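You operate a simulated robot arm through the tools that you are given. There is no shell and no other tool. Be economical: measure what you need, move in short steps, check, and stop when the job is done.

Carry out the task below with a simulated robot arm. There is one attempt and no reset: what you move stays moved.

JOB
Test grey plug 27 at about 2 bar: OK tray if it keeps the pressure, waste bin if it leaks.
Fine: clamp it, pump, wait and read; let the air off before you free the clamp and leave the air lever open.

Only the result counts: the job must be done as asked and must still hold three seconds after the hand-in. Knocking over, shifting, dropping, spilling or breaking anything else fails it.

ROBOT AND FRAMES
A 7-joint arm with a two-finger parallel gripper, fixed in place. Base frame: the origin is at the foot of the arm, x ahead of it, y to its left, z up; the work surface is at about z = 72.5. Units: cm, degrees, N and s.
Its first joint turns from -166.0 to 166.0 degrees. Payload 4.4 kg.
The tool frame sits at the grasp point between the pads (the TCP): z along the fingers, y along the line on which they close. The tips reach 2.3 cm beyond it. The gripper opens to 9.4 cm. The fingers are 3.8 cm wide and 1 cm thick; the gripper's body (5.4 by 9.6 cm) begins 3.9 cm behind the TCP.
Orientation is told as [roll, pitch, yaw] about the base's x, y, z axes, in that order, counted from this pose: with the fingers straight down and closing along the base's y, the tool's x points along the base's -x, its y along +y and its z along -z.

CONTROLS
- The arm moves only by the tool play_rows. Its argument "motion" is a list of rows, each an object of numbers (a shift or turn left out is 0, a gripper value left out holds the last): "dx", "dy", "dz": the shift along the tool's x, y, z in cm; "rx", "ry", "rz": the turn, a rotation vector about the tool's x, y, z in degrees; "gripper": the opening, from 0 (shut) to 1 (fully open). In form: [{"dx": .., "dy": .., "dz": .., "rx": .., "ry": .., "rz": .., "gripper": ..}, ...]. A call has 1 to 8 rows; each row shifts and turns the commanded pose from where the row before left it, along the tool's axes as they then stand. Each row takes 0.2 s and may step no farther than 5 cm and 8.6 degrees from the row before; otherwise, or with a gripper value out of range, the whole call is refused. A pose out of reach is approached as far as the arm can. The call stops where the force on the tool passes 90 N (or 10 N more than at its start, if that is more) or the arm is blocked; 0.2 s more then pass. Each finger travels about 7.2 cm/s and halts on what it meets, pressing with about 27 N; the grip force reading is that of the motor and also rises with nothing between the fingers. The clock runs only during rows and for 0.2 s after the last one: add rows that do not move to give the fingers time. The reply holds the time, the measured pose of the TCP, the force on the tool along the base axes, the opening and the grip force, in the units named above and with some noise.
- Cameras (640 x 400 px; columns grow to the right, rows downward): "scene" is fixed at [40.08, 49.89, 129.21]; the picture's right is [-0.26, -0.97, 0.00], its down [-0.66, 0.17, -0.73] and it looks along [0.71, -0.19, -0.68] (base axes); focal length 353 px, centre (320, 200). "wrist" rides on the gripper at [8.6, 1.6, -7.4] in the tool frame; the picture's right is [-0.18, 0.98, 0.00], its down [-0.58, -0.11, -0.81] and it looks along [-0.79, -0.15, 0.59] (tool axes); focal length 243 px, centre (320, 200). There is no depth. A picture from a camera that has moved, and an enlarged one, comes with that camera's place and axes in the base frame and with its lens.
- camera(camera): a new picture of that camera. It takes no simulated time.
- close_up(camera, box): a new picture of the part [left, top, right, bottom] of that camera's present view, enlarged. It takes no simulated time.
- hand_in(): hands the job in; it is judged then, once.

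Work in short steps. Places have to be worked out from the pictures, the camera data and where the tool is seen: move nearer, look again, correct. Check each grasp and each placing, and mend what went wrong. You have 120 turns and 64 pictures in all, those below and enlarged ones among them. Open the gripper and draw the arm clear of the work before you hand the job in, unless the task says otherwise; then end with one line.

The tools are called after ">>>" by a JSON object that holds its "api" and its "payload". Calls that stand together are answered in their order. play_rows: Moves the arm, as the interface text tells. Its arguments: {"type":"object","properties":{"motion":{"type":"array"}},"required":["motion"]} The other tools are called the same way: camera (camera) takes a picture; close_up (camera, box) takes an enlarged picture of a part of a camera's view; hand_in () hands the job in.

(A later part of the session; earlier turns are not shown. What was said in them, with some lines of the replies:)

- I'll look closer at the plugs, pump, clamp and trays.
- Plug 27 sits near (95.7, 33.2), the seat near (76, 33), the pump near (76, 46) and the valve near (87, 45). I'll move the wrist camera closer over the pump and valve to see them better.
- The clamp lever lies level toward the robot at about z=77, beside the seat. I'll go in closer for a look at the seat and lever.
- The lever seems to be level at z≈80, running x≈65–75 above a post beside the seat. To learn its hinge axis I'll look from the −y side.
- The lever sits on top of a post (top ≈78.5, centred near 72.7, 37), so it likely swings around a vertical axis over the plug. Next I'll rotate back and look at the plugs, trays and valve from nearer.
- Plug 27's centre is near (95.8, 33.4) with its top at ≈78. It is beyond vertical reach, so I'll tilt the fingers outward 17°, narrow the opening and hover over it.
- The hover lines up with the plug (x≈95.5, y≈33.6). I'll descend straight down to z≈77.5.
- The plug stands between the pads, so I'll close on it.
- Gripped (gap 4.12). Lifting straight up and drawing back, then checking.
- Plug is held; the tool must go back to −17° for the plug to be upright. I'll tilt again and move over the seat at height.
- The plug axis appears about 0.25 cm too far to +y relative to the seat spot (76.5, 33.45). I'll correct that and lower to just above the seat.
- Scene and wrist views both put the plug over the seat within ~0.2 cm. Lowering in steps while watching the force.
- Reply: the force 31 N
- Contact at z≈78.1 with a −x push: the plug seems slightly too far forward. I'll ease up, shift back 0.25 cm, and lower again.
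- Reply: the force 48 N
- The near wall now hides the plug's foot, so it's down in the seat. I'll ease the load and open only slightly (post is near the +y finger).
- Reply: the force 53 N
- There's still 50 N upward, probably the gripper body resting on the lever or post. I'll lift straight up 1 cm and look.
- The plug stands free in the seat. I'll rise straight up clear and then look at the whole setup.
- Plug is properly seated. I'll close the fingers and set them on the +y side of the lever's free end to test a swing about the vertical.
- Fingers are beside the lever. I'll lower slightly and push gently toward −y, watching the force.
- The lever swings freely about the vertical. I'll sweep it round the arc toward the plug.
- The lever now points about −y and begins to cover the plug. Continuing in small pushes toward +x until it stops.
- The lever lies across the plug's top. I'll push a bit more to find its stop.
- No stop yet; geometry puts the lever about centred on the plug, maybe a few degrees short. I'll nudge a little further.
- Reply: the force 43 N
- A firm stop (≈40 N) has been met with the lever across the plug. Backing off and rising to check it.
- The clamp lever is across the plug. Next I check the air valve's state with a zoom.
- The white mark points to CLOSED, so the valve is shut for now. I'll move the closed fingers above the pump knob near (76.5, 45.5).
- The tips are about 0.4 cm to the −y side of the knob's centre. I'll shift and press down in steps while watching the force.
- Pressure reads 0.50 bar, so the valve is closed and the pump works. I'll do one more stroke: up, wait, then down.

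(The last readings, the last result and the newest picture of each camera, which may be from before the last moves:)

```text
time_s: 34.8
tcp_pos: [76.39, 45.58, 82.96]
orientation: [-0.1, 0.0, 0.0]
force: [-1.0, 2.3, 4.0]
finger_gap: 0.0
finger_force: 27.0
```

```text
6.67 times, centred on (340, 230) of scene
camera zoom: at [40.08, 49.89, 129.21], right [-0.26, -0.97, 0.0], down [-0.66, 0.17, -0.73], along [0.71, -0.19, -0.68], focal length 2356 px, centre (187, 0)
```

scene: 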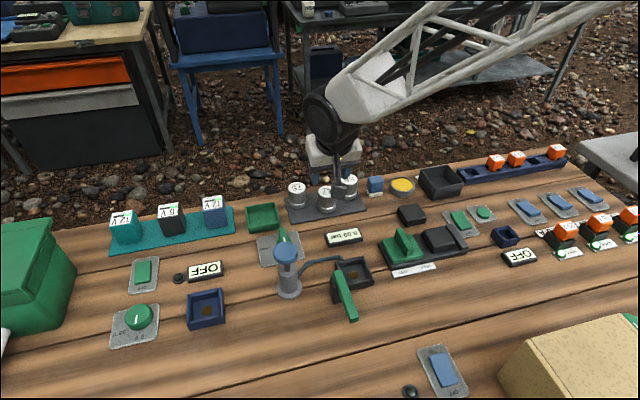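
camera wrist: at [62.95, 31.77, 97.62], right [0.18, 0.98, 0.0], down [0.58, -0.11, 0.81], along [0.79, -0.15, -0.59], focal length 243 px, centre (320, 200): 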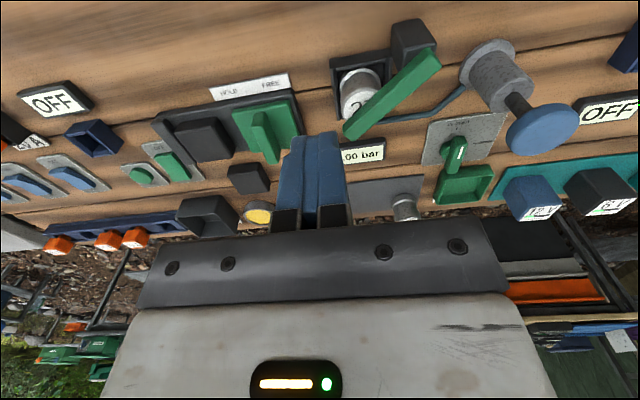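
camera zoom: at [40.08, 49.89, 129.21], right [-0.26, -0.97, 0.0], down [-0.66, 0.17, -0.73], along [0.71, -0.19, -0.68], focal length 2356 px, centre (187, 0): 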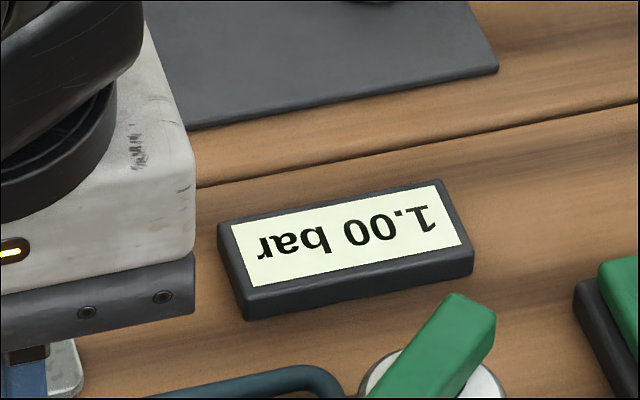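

1.00 bar: 0.5 per stroke. Two more strokes for 2 bar, checking after the first.

>>> {"api": "play_rows", "payload": {"motion": [{"dz": -1.2}, {"dz": -1.3}, {}, {"dz": 1.0}, {"dz": 1}, {"dz": 0.6}, {}]}}

>>> {"api": "close_up", "payload": {"camera": "scene", "box": [300, 200, 380, 260]}}

```text
time_s: 36.4
tcp_pos: [76.46, 45.63, 82.68]
orientation: [0.0, 0.0, 0.0]
force: [0.2, 1.9, 4.8]
finger_gap: 0.02
finger_force: 27.2
```

```text
6.67 times, centred on (340, 230) of scene
camera zoom: at [40.08, 49.89, 129.21], right [-0.26, -0.97, 0.0], down [-0.66, 0.17, -0.73], along [0.71, -0.19, -0.68], focal length 2356 px, centre (187, 0)
```

zoom: 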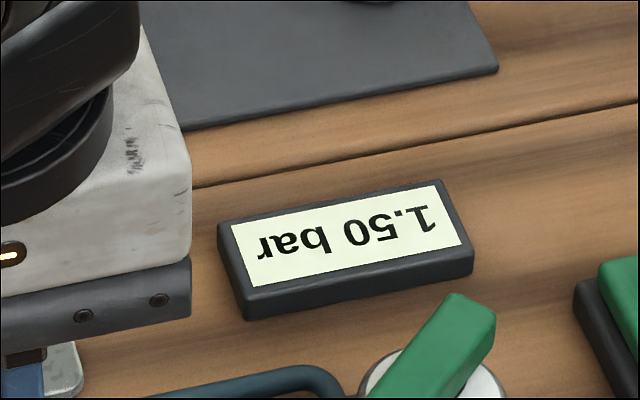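

1.50 bar. One last stroke, then up and away.

>>> {"api": "play_rows", "payload": {"motion": [{"dz": -1.2}, {"dz": -1.3}, {}, {"dz": 1.0}, {"dz": 1}, {"dz": 0.5}, {}]}}

>>> {"api": "close_up", "payload": {"camera": "scene", "box": [300, 200, 380, 260]}}

```text
time_s: 38.0
tcp_pos: [76.4, 45.59, 82.75]
orientation: [0.0, 0.0, -0.1]
force: [1.8, 1.9, 8.1]
finger_gap: 0.0
finger_force: 26.5
```

```text
6.67 times, centred on (340, 230) of scene
camera zoom: at [40.08, 49.89, 129.21], right [-0.26, -0.97, 0.0], down [-0.66, 0.17, -0.73], along [0.71, -0.19, -0.68], focal length 2356 px, centre (187, 0)
```

zoom: 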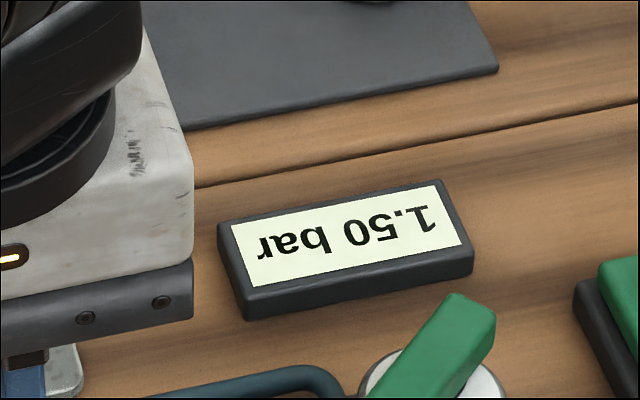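

Still 1.50, so that stroke may not have gone far enough. I'll press a little deeper and re-read.

>>> {"api": "play_rows", "payload": {"motion": [{"dz": 0.3}, {"dz": 0.2}]}}

>>> {"api": "close_up", "payload": {"camera": "scene", "box": [300, 200, 380, 260]}}

```text
time_s: 38.6
tcp_pos: [76.5, 45.74, 82.62]
orientation: [0.1, -0.2, 0.1]
force: [-17.7, -14.4, 53.8]
finger_gap: 0.0
finger_force: 27.5
```

```text
6.67 times, centred on (340, 230) of scene
camera zoom: at [40.08, 49.89, 129.21], right [-0.26, -0.97, 0.0], down [-0.66, 0.17, -0.73], along [0.71, -0.19, -0.68], focal length 2356 px, centre (187, 0)
```

zoom: 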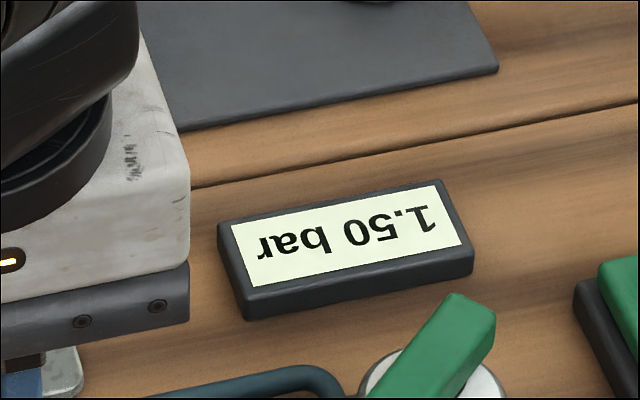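

The pump is bottomed out, so the knob wasn't fully released before. I'll go up higher, wait, and stroke again.

>>> {"api": "play_rows", "payload": {"motion": [{"dz": -1.8}, {"dz": -1.8}, {}, {}, {"dz": 1.2}, {"dz": 1.2}, {"dz": 0.7}, {}]}}

>>> {"api": "close_up", "payload": {"camera": "scene", "box": [300, 200, 380, 260]}}

```text
time_s: 40.4
tcp_pos: [76.35, 45.74, 82.73]
orientation: [0.0, 0.0, 0.0]
force: [1.4, 2.4, 5.5]
finger_gap: 0.0
finger_force: 27.2
```

```text
6.67 times, centred on (340, 230) of scene
camera zoom: at [40.08, 49.89, 129.21], right [-0.26, -0.97, 0.0], down [-0.66, 0.17, -0.73], along [0.71, -0.19, -0.68], focal length 2356 px, centre (187, 0)
```

zoom: 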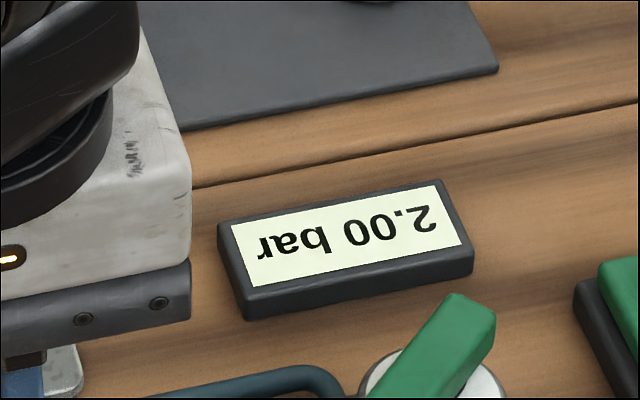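

2.00 bar. I'll rise off the pump and wait several seconds.

>>> {"api": "play_rows", "payload": {"motion": [{"dz": -3}, {"dz": -3}, {"dz": -3}, {"dx": -2, "dy": -0.7}, {}, {}, {}, {}]}}

>>> {"api": "play_rows", "payload": {"motion": [{}, {}, {}, {}, {}, {}, {}, {}]}}

>>> {"api": "play_rows", "payload": {"motion": [{}, {}, {}, {}, {}, {}, {}, {}]}}

>>> {"api": "close_up", "payload": {"camera": "scene", "box": [230, 190, 390, 290]}}

```text
time_s: 42.2
tcp_pos: [78.3, 44.96, 91.61]
orientation: [-0.1, 0.0, 0.0]
force: [-0.3, -0.5, 0.8]
finger_gap: 0.01
finger_force: 27.3
```

```text
time_s: 44.0
tcp_pos: [78.28, 45.06, 91.56]
orientation: [0.0, 0.0, -0.1]
force: [-0.1, -0.2, -0.6]
finger_gap: 0.01
finger_force: 26.7
```

```text
time_s: 45.8
tcp_pos: [78.28, 45.11, 91.64]
orientation: [0.0, 0.0, 0.1]
force: [0.6, 0.4, -0.3]
finger_gap: 0.0
finger_force: 27.4
```

```text
4.00 times, centred on (310, 240) of scene
camera zoom: at [40.08, 49.89, 129.21], right [-0.26, -0.97, 0.0], down [-0.66, 0.17, -0.73], along [0.71, -0.19, -0.68], focal length 1414 px, centre (360, 40)
```

zoom: 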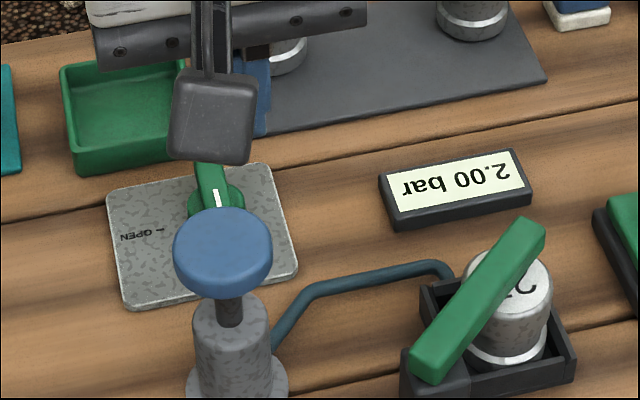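

It still holds 2.00 bar after 5 s. I'll open the fingers and look at the valve with the wrist camera while more time passes.

>>> {"api": "play_rows", "payload": {"motion": [{"gripper": 0.45}, {"gripper": 0.45}, {}, {}, {}, {}, {}, {}]}}

>>> {"api": "play_rows", "payload": {"motion": [{}, {}, {}, {}, {}, {}, {}, {}]}}

>>> {"api": "close_up", "payload": {"camera": "wrist", "box": [220, 50, 420, 180]}}

```text
time_s: 47.6
tcp_pos: [78.32, 45.07, 91.63]
orientation: [0.0, 0.0, 0.0]
force: [0.1, 0.5, -0.3]
finger_gap: 4.23
finger_force: 0.0
```

```text
time_s: 49.4
tcp_pos: [78.26, 45.0, 91.7]
orientation: [0.0, -0.1, 0.0]
force: [0.3, -0.7, 0.5]
finger_gap: 4.23
finger_force: 0.1
```

```text
3.08 times, centred on (320, 115) of wrist
camera zoom: at [69.7, 46.65, 99.06], right [0.18, 0.98, 0.0], down [0.58, -0.11, 0.81], along [0.79, -0.15, -0.59], focal length 746 px, centre (320, 462)
```

zoom: 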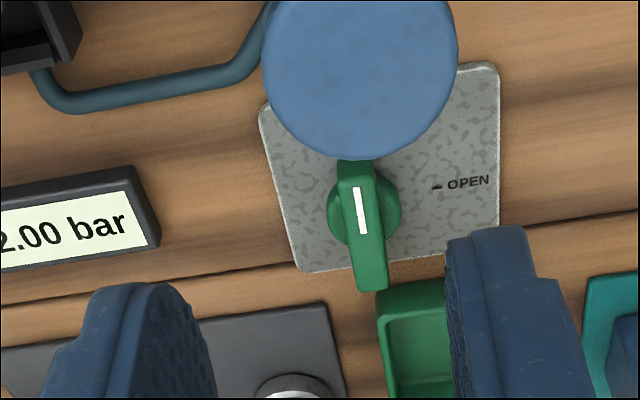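

The gauge still reads 2.00 bar after 9 s, so the plug holds and goes to the OK tray. To open the valve without the camera hitting the pump, I'll yaw the tool −90° and push the handle's near end toward +y with closed fingers.

>>> {"api": "play_rows", "payload": {"motion": [{"rz": 8.2, "gripper": 0}, {"rz": 8.2, "gripper": 0}, {"rz": 8.2}, {"rz": 8.2}, {"rz": 8.2}, {"rz": 8.2}, {"rz": 8.2}, {"rz": 8.2}]}}

>>> {"api": "play_rows", "payload": {"motion": [{"rz": 8.2}, {"rz": 8.2}, {"rz": 8.2}, {"dy": 3, "dx": -1.8}, {"dy": 3.1, "dx": -1.7}, {"dz": 4}, {"dz": 3.5}, {}]}}

>>> {"api": "close_up", "payload": {"camera": "scene", "box": [230, 170, 390, 290]}}

```text
time_s: 51.2
tcp_pos: [78.39, 44.96, 91.72]
orientation: [0.1, -0.1, -65.7]
force: [0.3, 0.3, 0.2]
finger_gap: 0.02
finger_force: 26.5
```

```text
time_s: 53.0
tcp_pos: [84.79, 41.5, 84.04]
orientation: [0.0, 0.1, -90.2]
force: [0.1, 0.2, 0.4]
finger_gap: 0.0
finger_force: 27.5
```

```text
3.33 times, centred on (310, 230) of scene
camera zoom: at [40.08, 49.89, 129.21], right [-0.26, -0.97, 0.0], down [-0.66, 0.17, -0.73], along [0.71, -0.19, -0.68], focal length 1178 px, centre (353, 100)
```

zoom: 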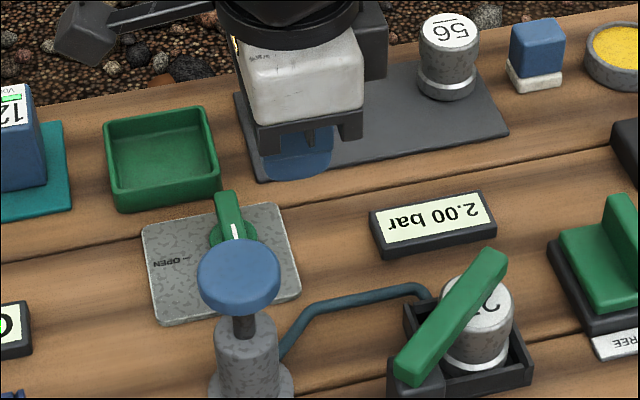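

Still 2.00 bar. Lowering the fingers beside the handle's near end.

>>> {"api": "play_rows", "payload": {"motion": [{"dz": 3, "dy": -0.3}, {"dz": 2.4}, {"dz": 1.2}, {}]}}

>>> {"api": "close_up", "payload": {"camera": "scene", "box": [230, 170, 390, 290]}}

```text
time_s: 54.0
tcp_pos: [84.34, 41.48, 77.51]
orientation: [0.0, 0.0, -90.2]
force: [1.0, -0.2, 0.1]
finger_gap: 0.0
finger_force: 27.1
```

```text
3.33 times, centred on (310, 230) of scene
camera zoom: at [40.08, 49.89, 129.21], right [-0.26, -0.97, 0.0], down [-0.66, 0.17, -0.73], along [0.71, -0.19, -0.68], focal length 1178 px, centre (353, 100)
```

zoom: 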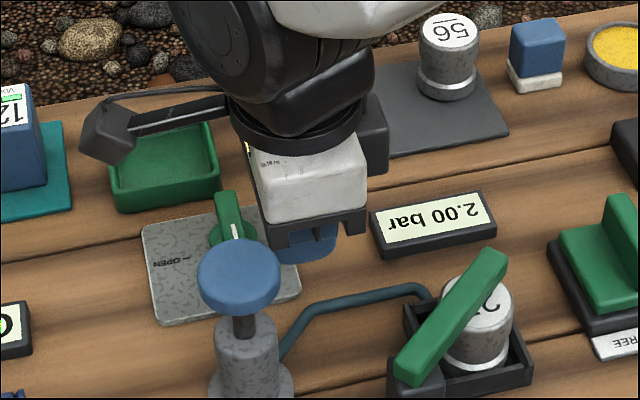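

>>> {"api": "play_rows", "payload": {"motion": [{"dx": 1, "dy": -0.2}, {"dx": 1, "dy": -0.2}, {"dx": 0.5, "dy": 0.2}, {"dx": 0.5, "dy": 0.2}, {"dx": 0.35, "dy": 0.45}, {"dx": 0.3, "dy": 0.45}, {"dx": 0, "dy": 0.3}]}}

>>> {"api": "close_up", "payload": {"camera": "scene", "box": [230, 170, 390, 290]}}

```text
time_s: 55.6
tcp_pos: [85.33, 45.18, 77.4]
orientation: [0.0, 0.0, -90.2]
force: [-0.1, 0.8, 0.9]
finger_gap: 0.0
finger_force: 26.8
```

```text
3.33 times, centred on (310, 230) of scene
camera zoom: at [40.08, 49.89, 129.21], right [-0.26, -0.97, 0.0], down [-0.66, 0.17, -0.73], along [0.71, -0.19, -0.68], focal length 1178 px, centre (353, 100)
```

zoom: 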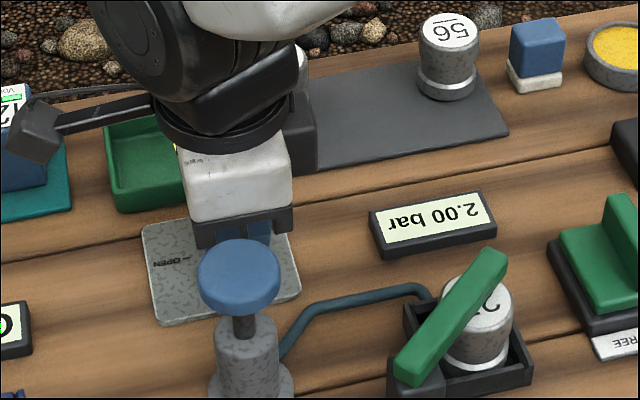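

Still 2.00 bar; the handle is hidden behind the fingers. I'll push a little further toward +x to reach the end of its turn.

>>> {"api": "play_rows", "payload": {"motion": [{"dy": 0.4, "dx": 0.2}, {"dy": 0.4}, {"dy": 0.4}, {}]}}

>>> {"api": "close_up", "payload": {"camera": "scene", "box": [230, 170, 390, 290]}}

```text
time_s: 56.6
tcp_pos: [86.56, 45.22, 77.52]
orientation: [0.0, 0.0, -90.2]
force: [-0.2, 0.5, -0.6]
finger_gap: 0.0
finger_force: 27.4
```

```text
3.33 times, centred on (310, 230) of scene
camera zoom: at [40.08, 49.89, 129.21], right [-0.26, -0.97, 0.0], down [-0.66, 0.17, -0.73], along [0.71, -0.19, -0.68], focal length 1178 px, centre (353, 100)
```

zoom: 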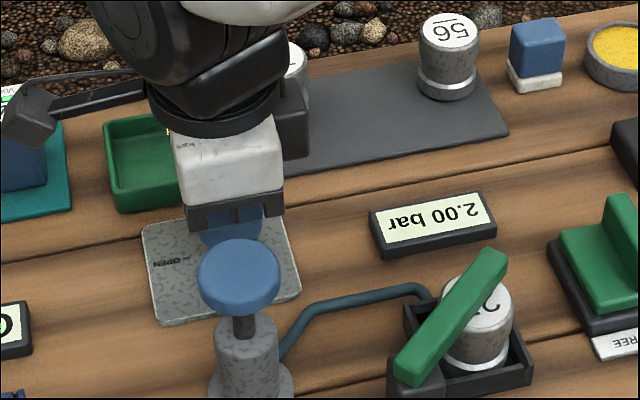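

No resistance was felt, so the tips may have passed over the handle. I'll probe downward gently here to find the handle's top height.

>>> {"api": "play_rows", "payload": {"motion": [{"dz": 0.25}, {"dz": 0.25}]}}

```text
time_s: 57.2
tcp_pos: [86.73, 45.47, 77.54]
orientation: [0.3, 0.2, -90.2]
force: [-20.0, -11.2, 54.3]
finger_gap: 0.0
finger_force: 27.3
```

The handle top is at ≈75.2, so the tips slid over it. I'll lift, return to the −y side and go lower there.

>>> {"api": "play_rows", "payload": {"motion": [{"dz": -1.5}, {"dx": -1.9, "dy": -1.2}, {"dx": -1.9, "dy": -1.2}, {"dz": 1.2}, {"dz": 0.9}, {"dz": 0.3}, {}]}}

>>> {"api": "close_up", "payload": {"camera": "scene", "box": [230, 190, 350, 280]}}

```text
time_s: 58.8
tcp_pos: [84.36, 41.4, 76.09]
orientation: [0.0, 0.0, -90.2]
force: [0.4, 0.1, -2.1]
finger_gap: 0.02
finger_force: 26.9
```

```text
4.44 times, centred on (290, 235) of scene
camera zoom: at [40.08, 49.89, 129.21], right [-0.26, -0.97, 0.0], down [-0.66, 0.17, -0.73], along [0.71, -0.19, -0.68], focal length 1571 px, centre (453, 44)
```

zoom: 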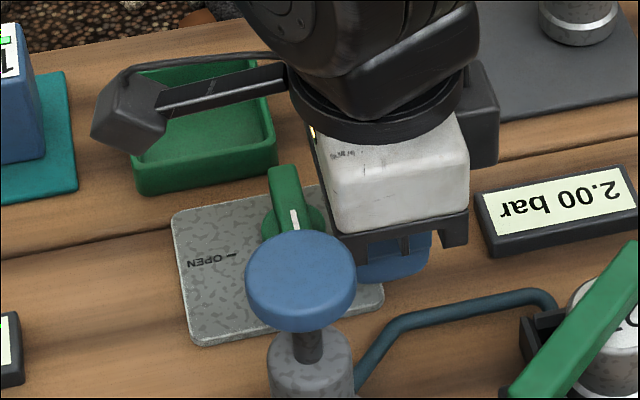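

The handle hasn't moved. With the tips now below its top, I'll repeat the arc push.

>>> {"api": "play_rows", "payload": {"motion": [{"dx": 1, "dy": -0.2}, {"dx": 1, "dy": -0.2}, {"dx": 0.5, "dy": 0.2}, {"dx": 0.5, "dy": 0.2}]}}

>>> {"api": "play_rows", "payload": {"motion": [{"dx": 0.35, "dy": 0.45}, {"dx": 0.3, "dy": 0.45}, {"dy": 0.3}]}}

```text
time_s: 59.5
tcp_pos: [84.25, 42.66, 76.14]
orientation: [-0.2, -0.3, -90.5]
force: [19.2, -18.8, 4.4]
finger_gap: 0.0
finger_force: 27.0
stopped in row 3: the force on the tool passed its limit (the readings are from after the stop); the commanded pose is now the measured one
```

```text
time_s: 59.9
tcp_pos: [84.15, 42.91, 76.07]
orientation: [-0.6, -0.3, -90.3]
force: [-19.3, -14.3, 22.0]
finger_gap: 0.0
finger_force: 26.8
stopped in row 2: the force on the tool passed its limit (the readings are from after the stop); the commanded pose is now the measured one
```

The push jammed: by re-measuring, the handle's near end is at x≈85.3, so I was only catching its corner. I'll back off, shift +x 0.9 cm and push again.

>>> {"api": "play_rows", "payload": {"motion": [{"dx": -1.2}, {"dy": 0.9}, {"dx": 0.6}, {"dx": 0.4}, {"dx": 0.4}, {"dx": 0.3}]}}

```text
time_s: 61.3
tcp_pos: [85.14, 43.53, 76.03]
orientation: [-0.5, -0.4, -90.3]
force: [-0.9, 0.2, 0.3]
finger_gap: 0.0
finger_force: 27.0
```

It moves freely now. Continuing the arc.

>>> {"api": "play_rows", "payload": {"motion": [{"dx": 0.5, "dy": 0.1}, {"dx": 0.5, "dy": 0.2}, {"dx": 0.3, "dy": 0.4}, {"dx": 0.2, "dy": 0.4}, {}]}}

>>> {"api": "close_up", "payload": {"camera": "scene", "box": [230, 190, 390, 290]}}

```text
time_s: 62.1
tcp_pos: [85.48, 44.81, 75.98]
orientation: [-1.1, -0.5, -90.2]
force: [-32.3, -2.6, 21.2]
finger_gap: 0.02
finger_force: 26.6
stopped in row 4: the force on the tool passed its limit (the readings are from after the stop); the commanded pose is now the measured one
```

```text
4.00 times, centred on (310, 240) of scene
camera zoom: at [40.08, 49.89, 129.21], right [-0.26, -0.97, 0.0], down [-0.66, 0.17, -0.73], along [0.71, -0.19, -0.68], focal length 1414 px, centre (360, 40)
```

zoom: 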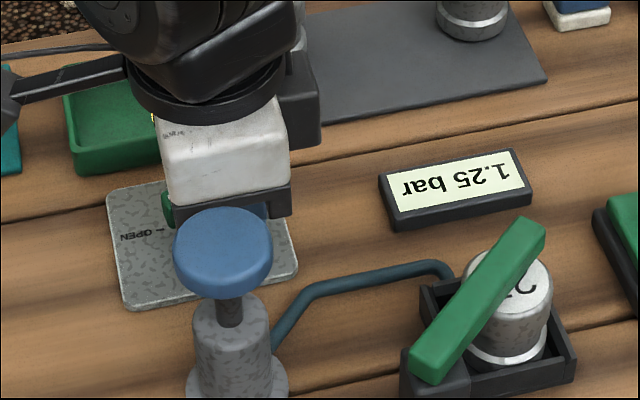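

Pressure is falling (1.25 bar): the valve is open and against its stop. I'll back off, lift, move toward the clamp side, and check the gauge and handle.

>>> {"api": "play_rows", "payload": {"motion": [{"dx": -0.8, "dy": -0.6}, {"dx": -0.6, "dy": -0.2}, {"dz": -4}, {"dz": -4.5}, {"dz": -4.5}, {"dx": -4, "dy": -2}, {"dx": -4, "dy": -2}, {}]}}

>>> {"api": "camera", "payload": {"camera": "scene"}}

```text
time_s: 63.9
tcp_pos: [80.81, 35.52, 88.98]
orientation: [-1.0, -0.6, -90.3]
force: [0.9, 0.3, 0.4]
finger_gap: 0.0
finger_force: 26.9
```

```text
5 pictures are left
```

scene: 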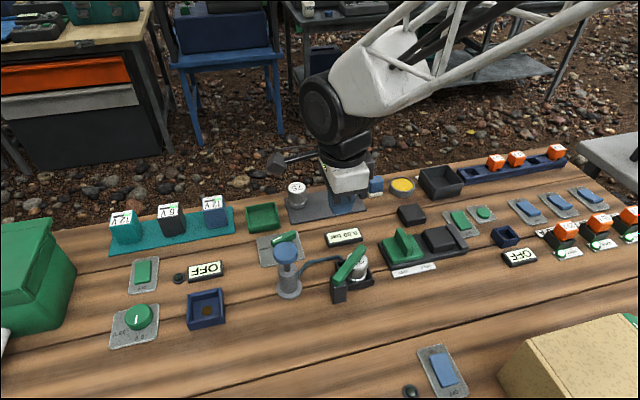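

The gauge looks like 0.00 and the handle lies toward OPEN. I'll lower the fingers on the far side of the clamp lever and swing it back.

>>> {"api": "play_rows", "payload": {"motion": [{"dz": 4}, {"dz": 3.9}, {"dy": -1.8, "dx": -1.7}, {"dy": -1.3, "dx": -0.8}, {"dy": -1.5, "dx": -1.3}, {"dy": -2, "dx": -0.7}]}}

>>> {"api": "play_rows", "payload": {"motion": [{"dy": -1.6, "dx": -0.4}, {"dy": -2.4, "dx": 0.4}, {"dy": -1.9, "dx": 1}, {"dy": -1.6, "dx": 1.9}, {"dx": 0.4}, {}]}}

```text
time_s: 65.3
tcp_pos: [74.3, 31.0, 81.48]
orientation: [-1.0, -0.6, -90.3]
force: [1.9, -0.5, 4.1]
finger_gap: 0.0
finger_force: 26.9
```

```text
time_s: 66.7
tcp_pos: [66.64, 34.35, 81.46]
orientation: [-1.0, -0.4, -90.2]
force: [0.2, -1.0, -0.5]
finger_gap: 0.0
finger_force: 27.3
```

I'll lift clear, turn back to yaw 0 and look at the lever and plug together.

>>> {"api": "play_rows", "payload": {"motion": [{"dx": -0.6}, {"dz": -4}, {"dz": -3.8}, {"rz": -8.2}, {"rz": -8.2}, {"rz": -8.2}, {"rz": -8.2}, {"rz": -8.2}]}}

>>> {"api": "play_rows", "payload": {"motion": [{"rz": -8.2}, {"rz": -8.2}, {"rz": -8.2}, {"rz": -8.2}, {"rz": -8.2}, {"rz": -8.2, "gripper": 0.56}, {"dx": -3, "gripper": 0.56}, {"dx": -3}]}}

>>> {"api": "camera", "payload": {"camera": "wrist"}}

```text
time_s: 68.5
tcp_pos: [66.83, 33.87, 89.24]
orientation: [-1.0, 0.4, -49.1]
force: [-0.1, 0.0, -0.6]
finger_gap: 0.0
finger_force: 26.6
```

```text
time_s: 70.3
tcp_pos: [72.9, 33.65, 89.19]
orientation: [-0.5, 1.0, 0.0]
force: [0.4, 0.7, 0.0]
finger_gap: 5.24
finger_force: 0.0
```

```text
4 pictures are left
camera wrist: at [64.47, 35.54, 96.73], right [0.18, 0.98, -0.01], down [0.59, -0.1, 0.8], along [0.78, -0.15, -0.6], focal length 243 px, centre (320, 200)
```

wrist: 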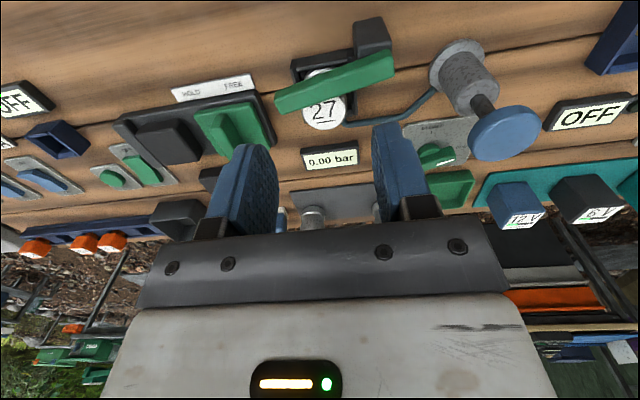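

The gauge reads 0.00 and the valve is open, but the lever only came back to about the −y direction because the tips slid over it. I'll push again slightly lower (tips 78.6), starting clear of the plug.

>>> {"api": "play_rows", "payload": {"motion": [{"dx": -2.15, "dy": -1.7, "gripper": 0}, {"dx": -2.15, "dy": -1.75, "gripper": 0}, {"dz": 4}, {"dz": 3.3}, {"dz": 1}, {}]}}

>>> {"api": "play_rows", "payload": {"motion": [{"dx": 1.1, "dy": 0.2}, {"dx": 1.1, "dy": 0.2}, {"dx": 1.1, "dy": -0.2}, {"dx": 1.1, "dy": -0.2}]}}

```text
time_s: 71.7
tcp_pos: [77.39, 30.43, 81.43]
orientation: [-0.4, 0.5, -0.1]
force: [0.4, -9.5, 85.9]
finger_gap: 0.01
finger_force: 27.6
```

```text
time_s: 72.2
tcp_pos: [76.56, 30.48, 81.29]
orientation: [-0.5, 0.5, -0.1]
force: [1.9, -1.7, 7.9]
finger_gap: 0.01
finger_force: 26.7
stopped in row 2: the force on the tool passed its limit (the readings are from after the stop); the commanded pose is now the measured one
```

The tips touched the plug's rim (its top is ≈79). I'll lift, shift further −y to clear it, lower there and push at the lever's tip.

>>> {"api": "play_rows", "payload": {"motion": [{"dz": -1.2}, {"dy": -1.3, "dx": -0.4}, {"dz": 1.1}, {"dz": 0.7}, {}]}}

```text
time_s: 73.3
tcp_pos: [77.01, 29.03, 80.6]
orientation: [-0.5, 0.5, -0.2]
force: [0.1, 0.8, 0.8]
finger_gap: 0.02
finger_force: 27.5
```

>>> {"api": "play_rows", "payload": {"motion": [{"dx": 0.9}, {"dx": 0.9}, {"dx": 1.1, "dy": 0.1}, {"dx": 1.1, "dy": 0.2}, {"dx": 1.1, "dy": 0.4}, {"dx": 1.2, "dy": 0.5}]}}

>>> {"api": "play_rows", "payload": {"motion": [{"dx": 1.1, "dy": 0.8}, {"dx": 1, "dy": 0.9}, {"dx": 0.8, "dy": 1.1}, {"dx": 0.7, "dy": 1.1}, {"dx": 0.3, "dy": 1}, {"dy": 0.5}, {}]}}

```text
time_s: 74.8
tcp_pos: [70.57, 30.25, 80.61]
orientation: [-0.4, 0.5, -0.1]
force: [0.7, -0.2, -0.9]
finger_gap: 0.0
finger_force: 26.7
```

```text
time_s: 76.3
tcp_pos: [66.68, 35.84, 80.8]
orientation: [-0.5, 0.5, -0.2]
force: [0.3, -0.5, -0.9]
finger_gap: 0.0
finger_force: 26.9
```

>>> {"api": "play_rows", "payload": {"motion": [{"dy": -0.8}, {"dz": -4.5}, {"dz": -4.5}, {"dx": -2.3, "dy": -3, "gripper": 0.56}, {"dx": -2.3, "dy": -2.6, "gripper": 0.56}, {}]}}

>>> {"api": "close_up", "payload": {"camera": "scene", "box": [250, 200, 410, 320]}}

```text
time_s: 77.8
tcp_pos: [71.51, 29.51, 89.67]
orientation: [-0.3, 0.5, -0.1]
force: [1.0, -0.3, -0.2]
finger_gap: 5.25
finger_force: 0.1
```

```text
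3.33 times, centred on (330, 260) of scene
camera zoom: at [40.08, 49.89, 129.21], right [-0.26, -0.97, 0.0], down [-0.66, 0.17, -0.73], along [0.71, -0.19, -0.68], focal length 1178 px, centre (287, 0)
```

zoom: 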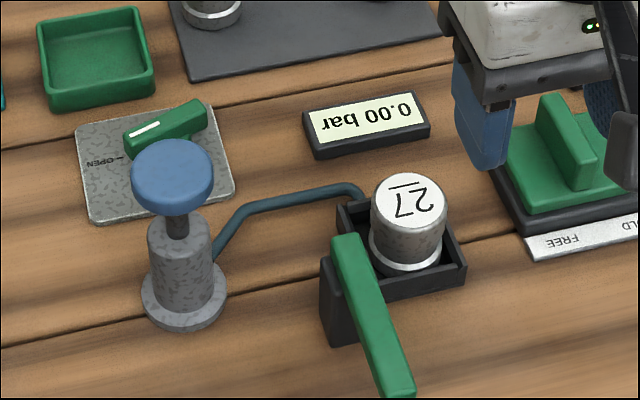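

Everything is as wanted: 0.00 bar, valve at OPEN, lever back, plug upright at about (76.1, 33.4). I'll now re-grasp it with a slight outward tilt, keeping clear of the post.

>>> {"api": "play_rows", "payload": {"motion": [{"dx": -2.5, "dy": 1.95}, {"dx": -2.5, "dy": 1.9}, {"ry": -8.5}, {"dx": 0.45, "dz": 3}, {"dx": 0.45, "dz": 3}, {"dx": 0.3, "dz": 2}, {}]}}

>>> {"api": "play_rows", "payload": {"motion": [{"dx": 0.15, "dz": 1}, {"dx": 0.15, "dz": 1}, {"dx": 0.15, "dz": 1}, {}]}}

```text
time_s: 79.3
tcp_pos: [76.46, 33.22, 81.7]
orientation: [-0.4, -8.0, 0.0]
force: [-0.8, -0.5, 0.3]
finger_gap: 5.26
finger_force: 0.1
```

```text
time_s: 80.3
tcp_pos: [76.45, 33.34, 78.7]
orientation: [-0.4, -8.1, -0.2]
force: [33.8, 0.6, 14.7]
finger_gap: 5.27
finger_force: 0.4
```

Something on the −x side (the post) touches. I'll ease +x 0.35 cm and close here.

>>> {"api": "play_rows", "payload": {"motion": [{"dx": -0.35, "dz": -0.15}, {}]}}

```text
time_s: 81.0
tcp_pos: [76.58, 33.16, 78.71]
orientation: [-0.5, -8.0, -0.1]
force: [8.4, 3.5, 4.7]
finger_gap: 5.43
finger_force: 1.3
```

>>> {"api": "play_rows", "payload": {"motion": [{"gripper": 0.3}, {"gripper": 0.3}, {"gripper": 0.3}, {}]}}

>>> {"api": "camera", "payload": {"camera": "wrist"}}

```text
time_s: 82.0
tcp_pos: [76.65, 33.17, 78.7]
orientation: [-0.3, -8.1, -0.1]
force: [0.0, 1.3, -1.0]
finger_gap: 4.08
finger_force: 26.7
```

```text
2 pictures are left
camera wrist: at [67.13, 34.9, 84.86], right [0.19, 0.98, 0.02], down [0.46, -0.1, 0.88], along [0.87, -0.15, -0.47], focal length 243 px, centre (320, 200)
```

wrist: 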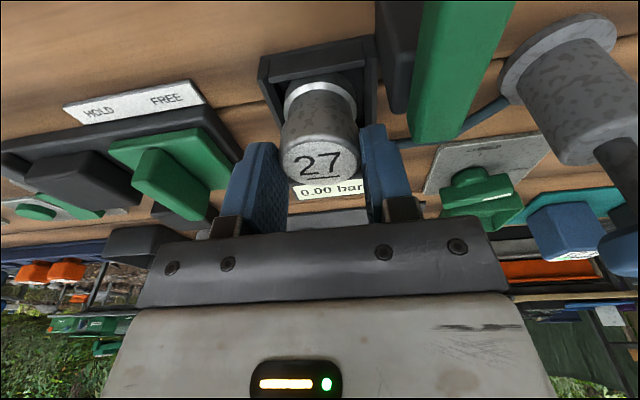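

Firm grip (gap 4.08, no side force). Lifting straight up out of the seat.

>>> {"api": "play_rows", "payload": {"motion": [{"dx": -0.15, "dz": -1}, {"dx": -0.3, "dz": -2}, {"dx": -0.55, "dz": -3.7}, {"dx": -0.45, "dz": -3}, {}]}}

>>> {"api": "play_rows", "payload": {"motion": [{"dx": -3.1, "dy": 2.9, "dz": 0.43}, {"dx": -3.1, "dy": 2.9, "dz": 0.43}, {"dx": -3.1, "dy": 2.9, "dz": 0.43}, {"dx": -3.1, "dy": 2.9, "dz": 0.43, "ry": -8.5}, {"ry": -8.5}, {}]}}

```text
time_s: 83.2
tcp_pos: [76.72, 33.28, 88.57]
orientation: [-0.3, -7.9, 0.0]
force: [-0.8, 0.5, -1.8]
finger_gap: 4.09
finger_force: 26.8
```

```text
time_s: 84.5
tcp_pos: [89.26, 44.86, 88.42]
orientation: [-0.4, -25.0, -0.1]
force: [-0.1, 0.7, -0.4]
finger_gap: 4.11
finger_force: 27.2
```

Now over toward the tray at (95.3, 47.9), testing the reach while still above it.

>>> {"api": "play_rows", "payload": {"motion": [{"dx": -1.21, "dy": 1.5, "dz": 3.3}, {"dx": -1.21, "dy": 1.5, "dz": 3.3}, {}, {}]}}

>>> {"api": "close_up", "payload": {"camera": "scene", "box": [200, 140, 360, 250]}}

```text
time_s: 85.5
tcp_pos: [94.46, 47.83, 83.51]
orientation: [-0.3, -25.0, 0.0]
force: [-0.1, 0.6, -1.0]
finger_gap: 4.09
finger_force: 26.9
```

```text
3.64 times, centred on (280, 195) of scene
camera zoom: at [40.08, 49.89, 129.21], right [-0.26, -0.97, 0.0], down [-0.66, 0.17, -0.73], along [0.71, -0.19, -0.68], focal length 1285 px, centre (466, 218)
```

zoom: 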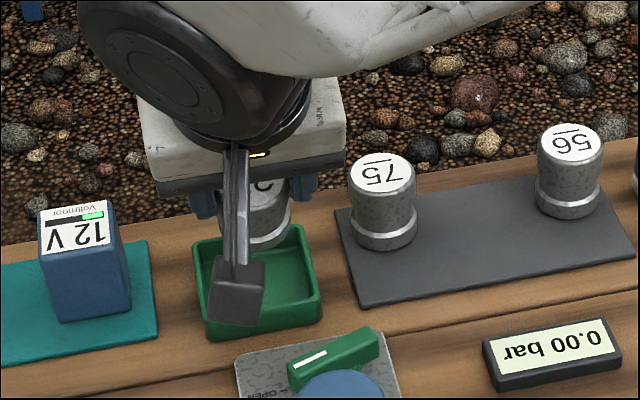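

Reach is fine. I'll shift 0.5 cm in x and y toward the tray's centre and lower in steps until I feel the floor.

>>> {"api": "play_rows", "payload": {"motion": [{"dx": 0.4, "dy": 0.5, "dz": 1.9}, {"dx": 0.42, "dz": 0.91}, {"dx": 0.17, "dz": 0.36}, {"dx": 0.17, "dz": 0.36}, {}]}}

```text
time_s: 86.8
tcp_pos: [94.66, 48.17, 79.76]
orientation: [-0.4, -25.0, 0.0]
force: [0.0, -0.5, -0.2]
finger_gap: 4.12
finger_force: 26.9
```

>>> {"api": "play_rows", "payload": {"motion": [{"dx": 0.17, "dz": 0.36}, {"dx": 0.17, "dz": 0.36}, {"dx": 0.13, "dz": 0.27}]}}

```text
time_s: 87.5
tcp_pos: [94.78, 48.29, 78.78]
orientation: [-0.3, -25.0, 0.0]
force: [-1.2, -0.8, 5.5]
finger_gap: 4.09
finger_force: 26.6
```

Contact is starting. I'll press a little more so the plug straightens on the floor.

>>> {"api": "play_rows", "payload": {"motion": [{"dx": 0.13, "dz": 0.27}, {"dx": 0.08, "dz": 0.18}]}}

```text
time_s: 88.2
tcp_pos: [94.9, 48.3, 78.34]
orientation: [-0.5, -25.1, 0.0]
force: [4.0, 2.3, 15.5]
finger_gap: 4.1
finger_force: 26.6
```

>>> {"api": "play_rows", "payload": {"motion": [{"gripper": 0.46}, {"gripper": 0.48}, {"gripper": 0.5}, {}, {}]}}

```text
time_s: 89.3
tcp_pos: [94.62, 48.26, 78.21]
orientation: [-0.4, -25.0, -0.1]
force: [0.5, -0.1, -0.4]
finger_gap: 4.71
finger_force: 0.0
```

Released without forces. Lifting straight up and drawing back.

>>> {"api": "play_rows", "payload": {"motion": [{"dx": -0.42, "dz": -0.91}, {"dx": -0.85, "dz": -1.8}, {"dx": -1.7, "dz": -3.6}, {"dx": -1.7, "dz": -3.6}, {"dx": 3, "dz": -2}, {"ry": 8.5, "dx": 3}, {"ry": 8.5}, {"ry": 8.5}]}}

>>> {"api": "play_rows", "payload": {"motion": [{"dx": 3, "dy": -4}, {"dx": 3, "dy": -4}, {"dx": 2, "dy": -4}, {}]}}

>>> {"api": "close_up", "payload": {"camera": "scene", "box": [200, 160, 420, 320]}}

```text
time_s: 91.2
tcp_pos: [88.37, 48.28, 88.6]
orientation: [-0.4, 0.6, -0.2]
force: [-0.3, 0.4, 0.0]
finger_gap: 4.69
finger_force: 0.1
```

```text
time_s: 92.2
tcp_pos: [80.47, 36.38, 88.52]
orientation: [-0.4, 0.5, -0.3]
force: [0.5, 0.6, -0.7]
finger_gap: 4.69
finger_force: 0.1
```

```text
2.50 times, centred on (310, 240) of scene
camera zoom: at [40.08, 49.89, 129.21], right [-0.26, -0.97, 0.0], down [-0.66, 0.17, -0.73], along [0.71, -0.19, -0.68], focal length 884 px, centre (345, 100)
```

zoom: 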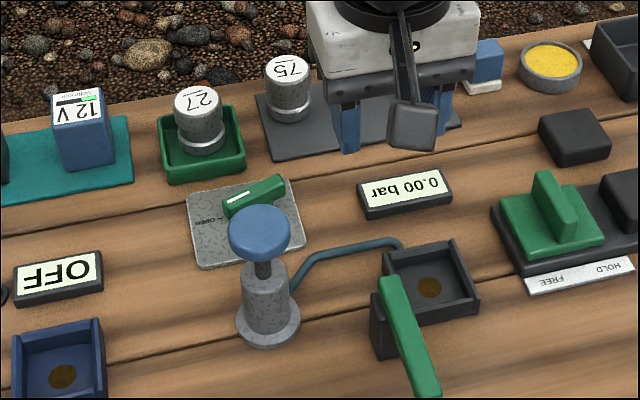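

Plug 27 stands upright in the green tray, the gauge is at 0.00, the valve is at OPEN and the clamp is free. I'll raise the open gripper clear and hand in.

>>> {"api": "play_rows", "payload": {"motion": [{"dz": -4, "gripper": 0.8}, {"dz": -4, "dx": 2, "gripper": 0.8}, {"dz": -4, "dx": 2}, {}, {}]}}

>>> {"api": "hand_in", "payload": {}}

```text
time_s: 93.3
tcp_pos: [76.55, 36.49, 100.71]
orientation: [-0.4, 0.4, -0.2]
force: [0.7, 0.0, -0.6]
finger_gap: 7.5
finger_force: 0.1
```

```text
The job is handed in.
```

Plug 27 passed: it still read 2.00 bar more than 10 s after pumping, so after letting the air off and freeing the clamp I put it in the green tray, taken as the OK tray by colour (label not readable), and left the air lever open.
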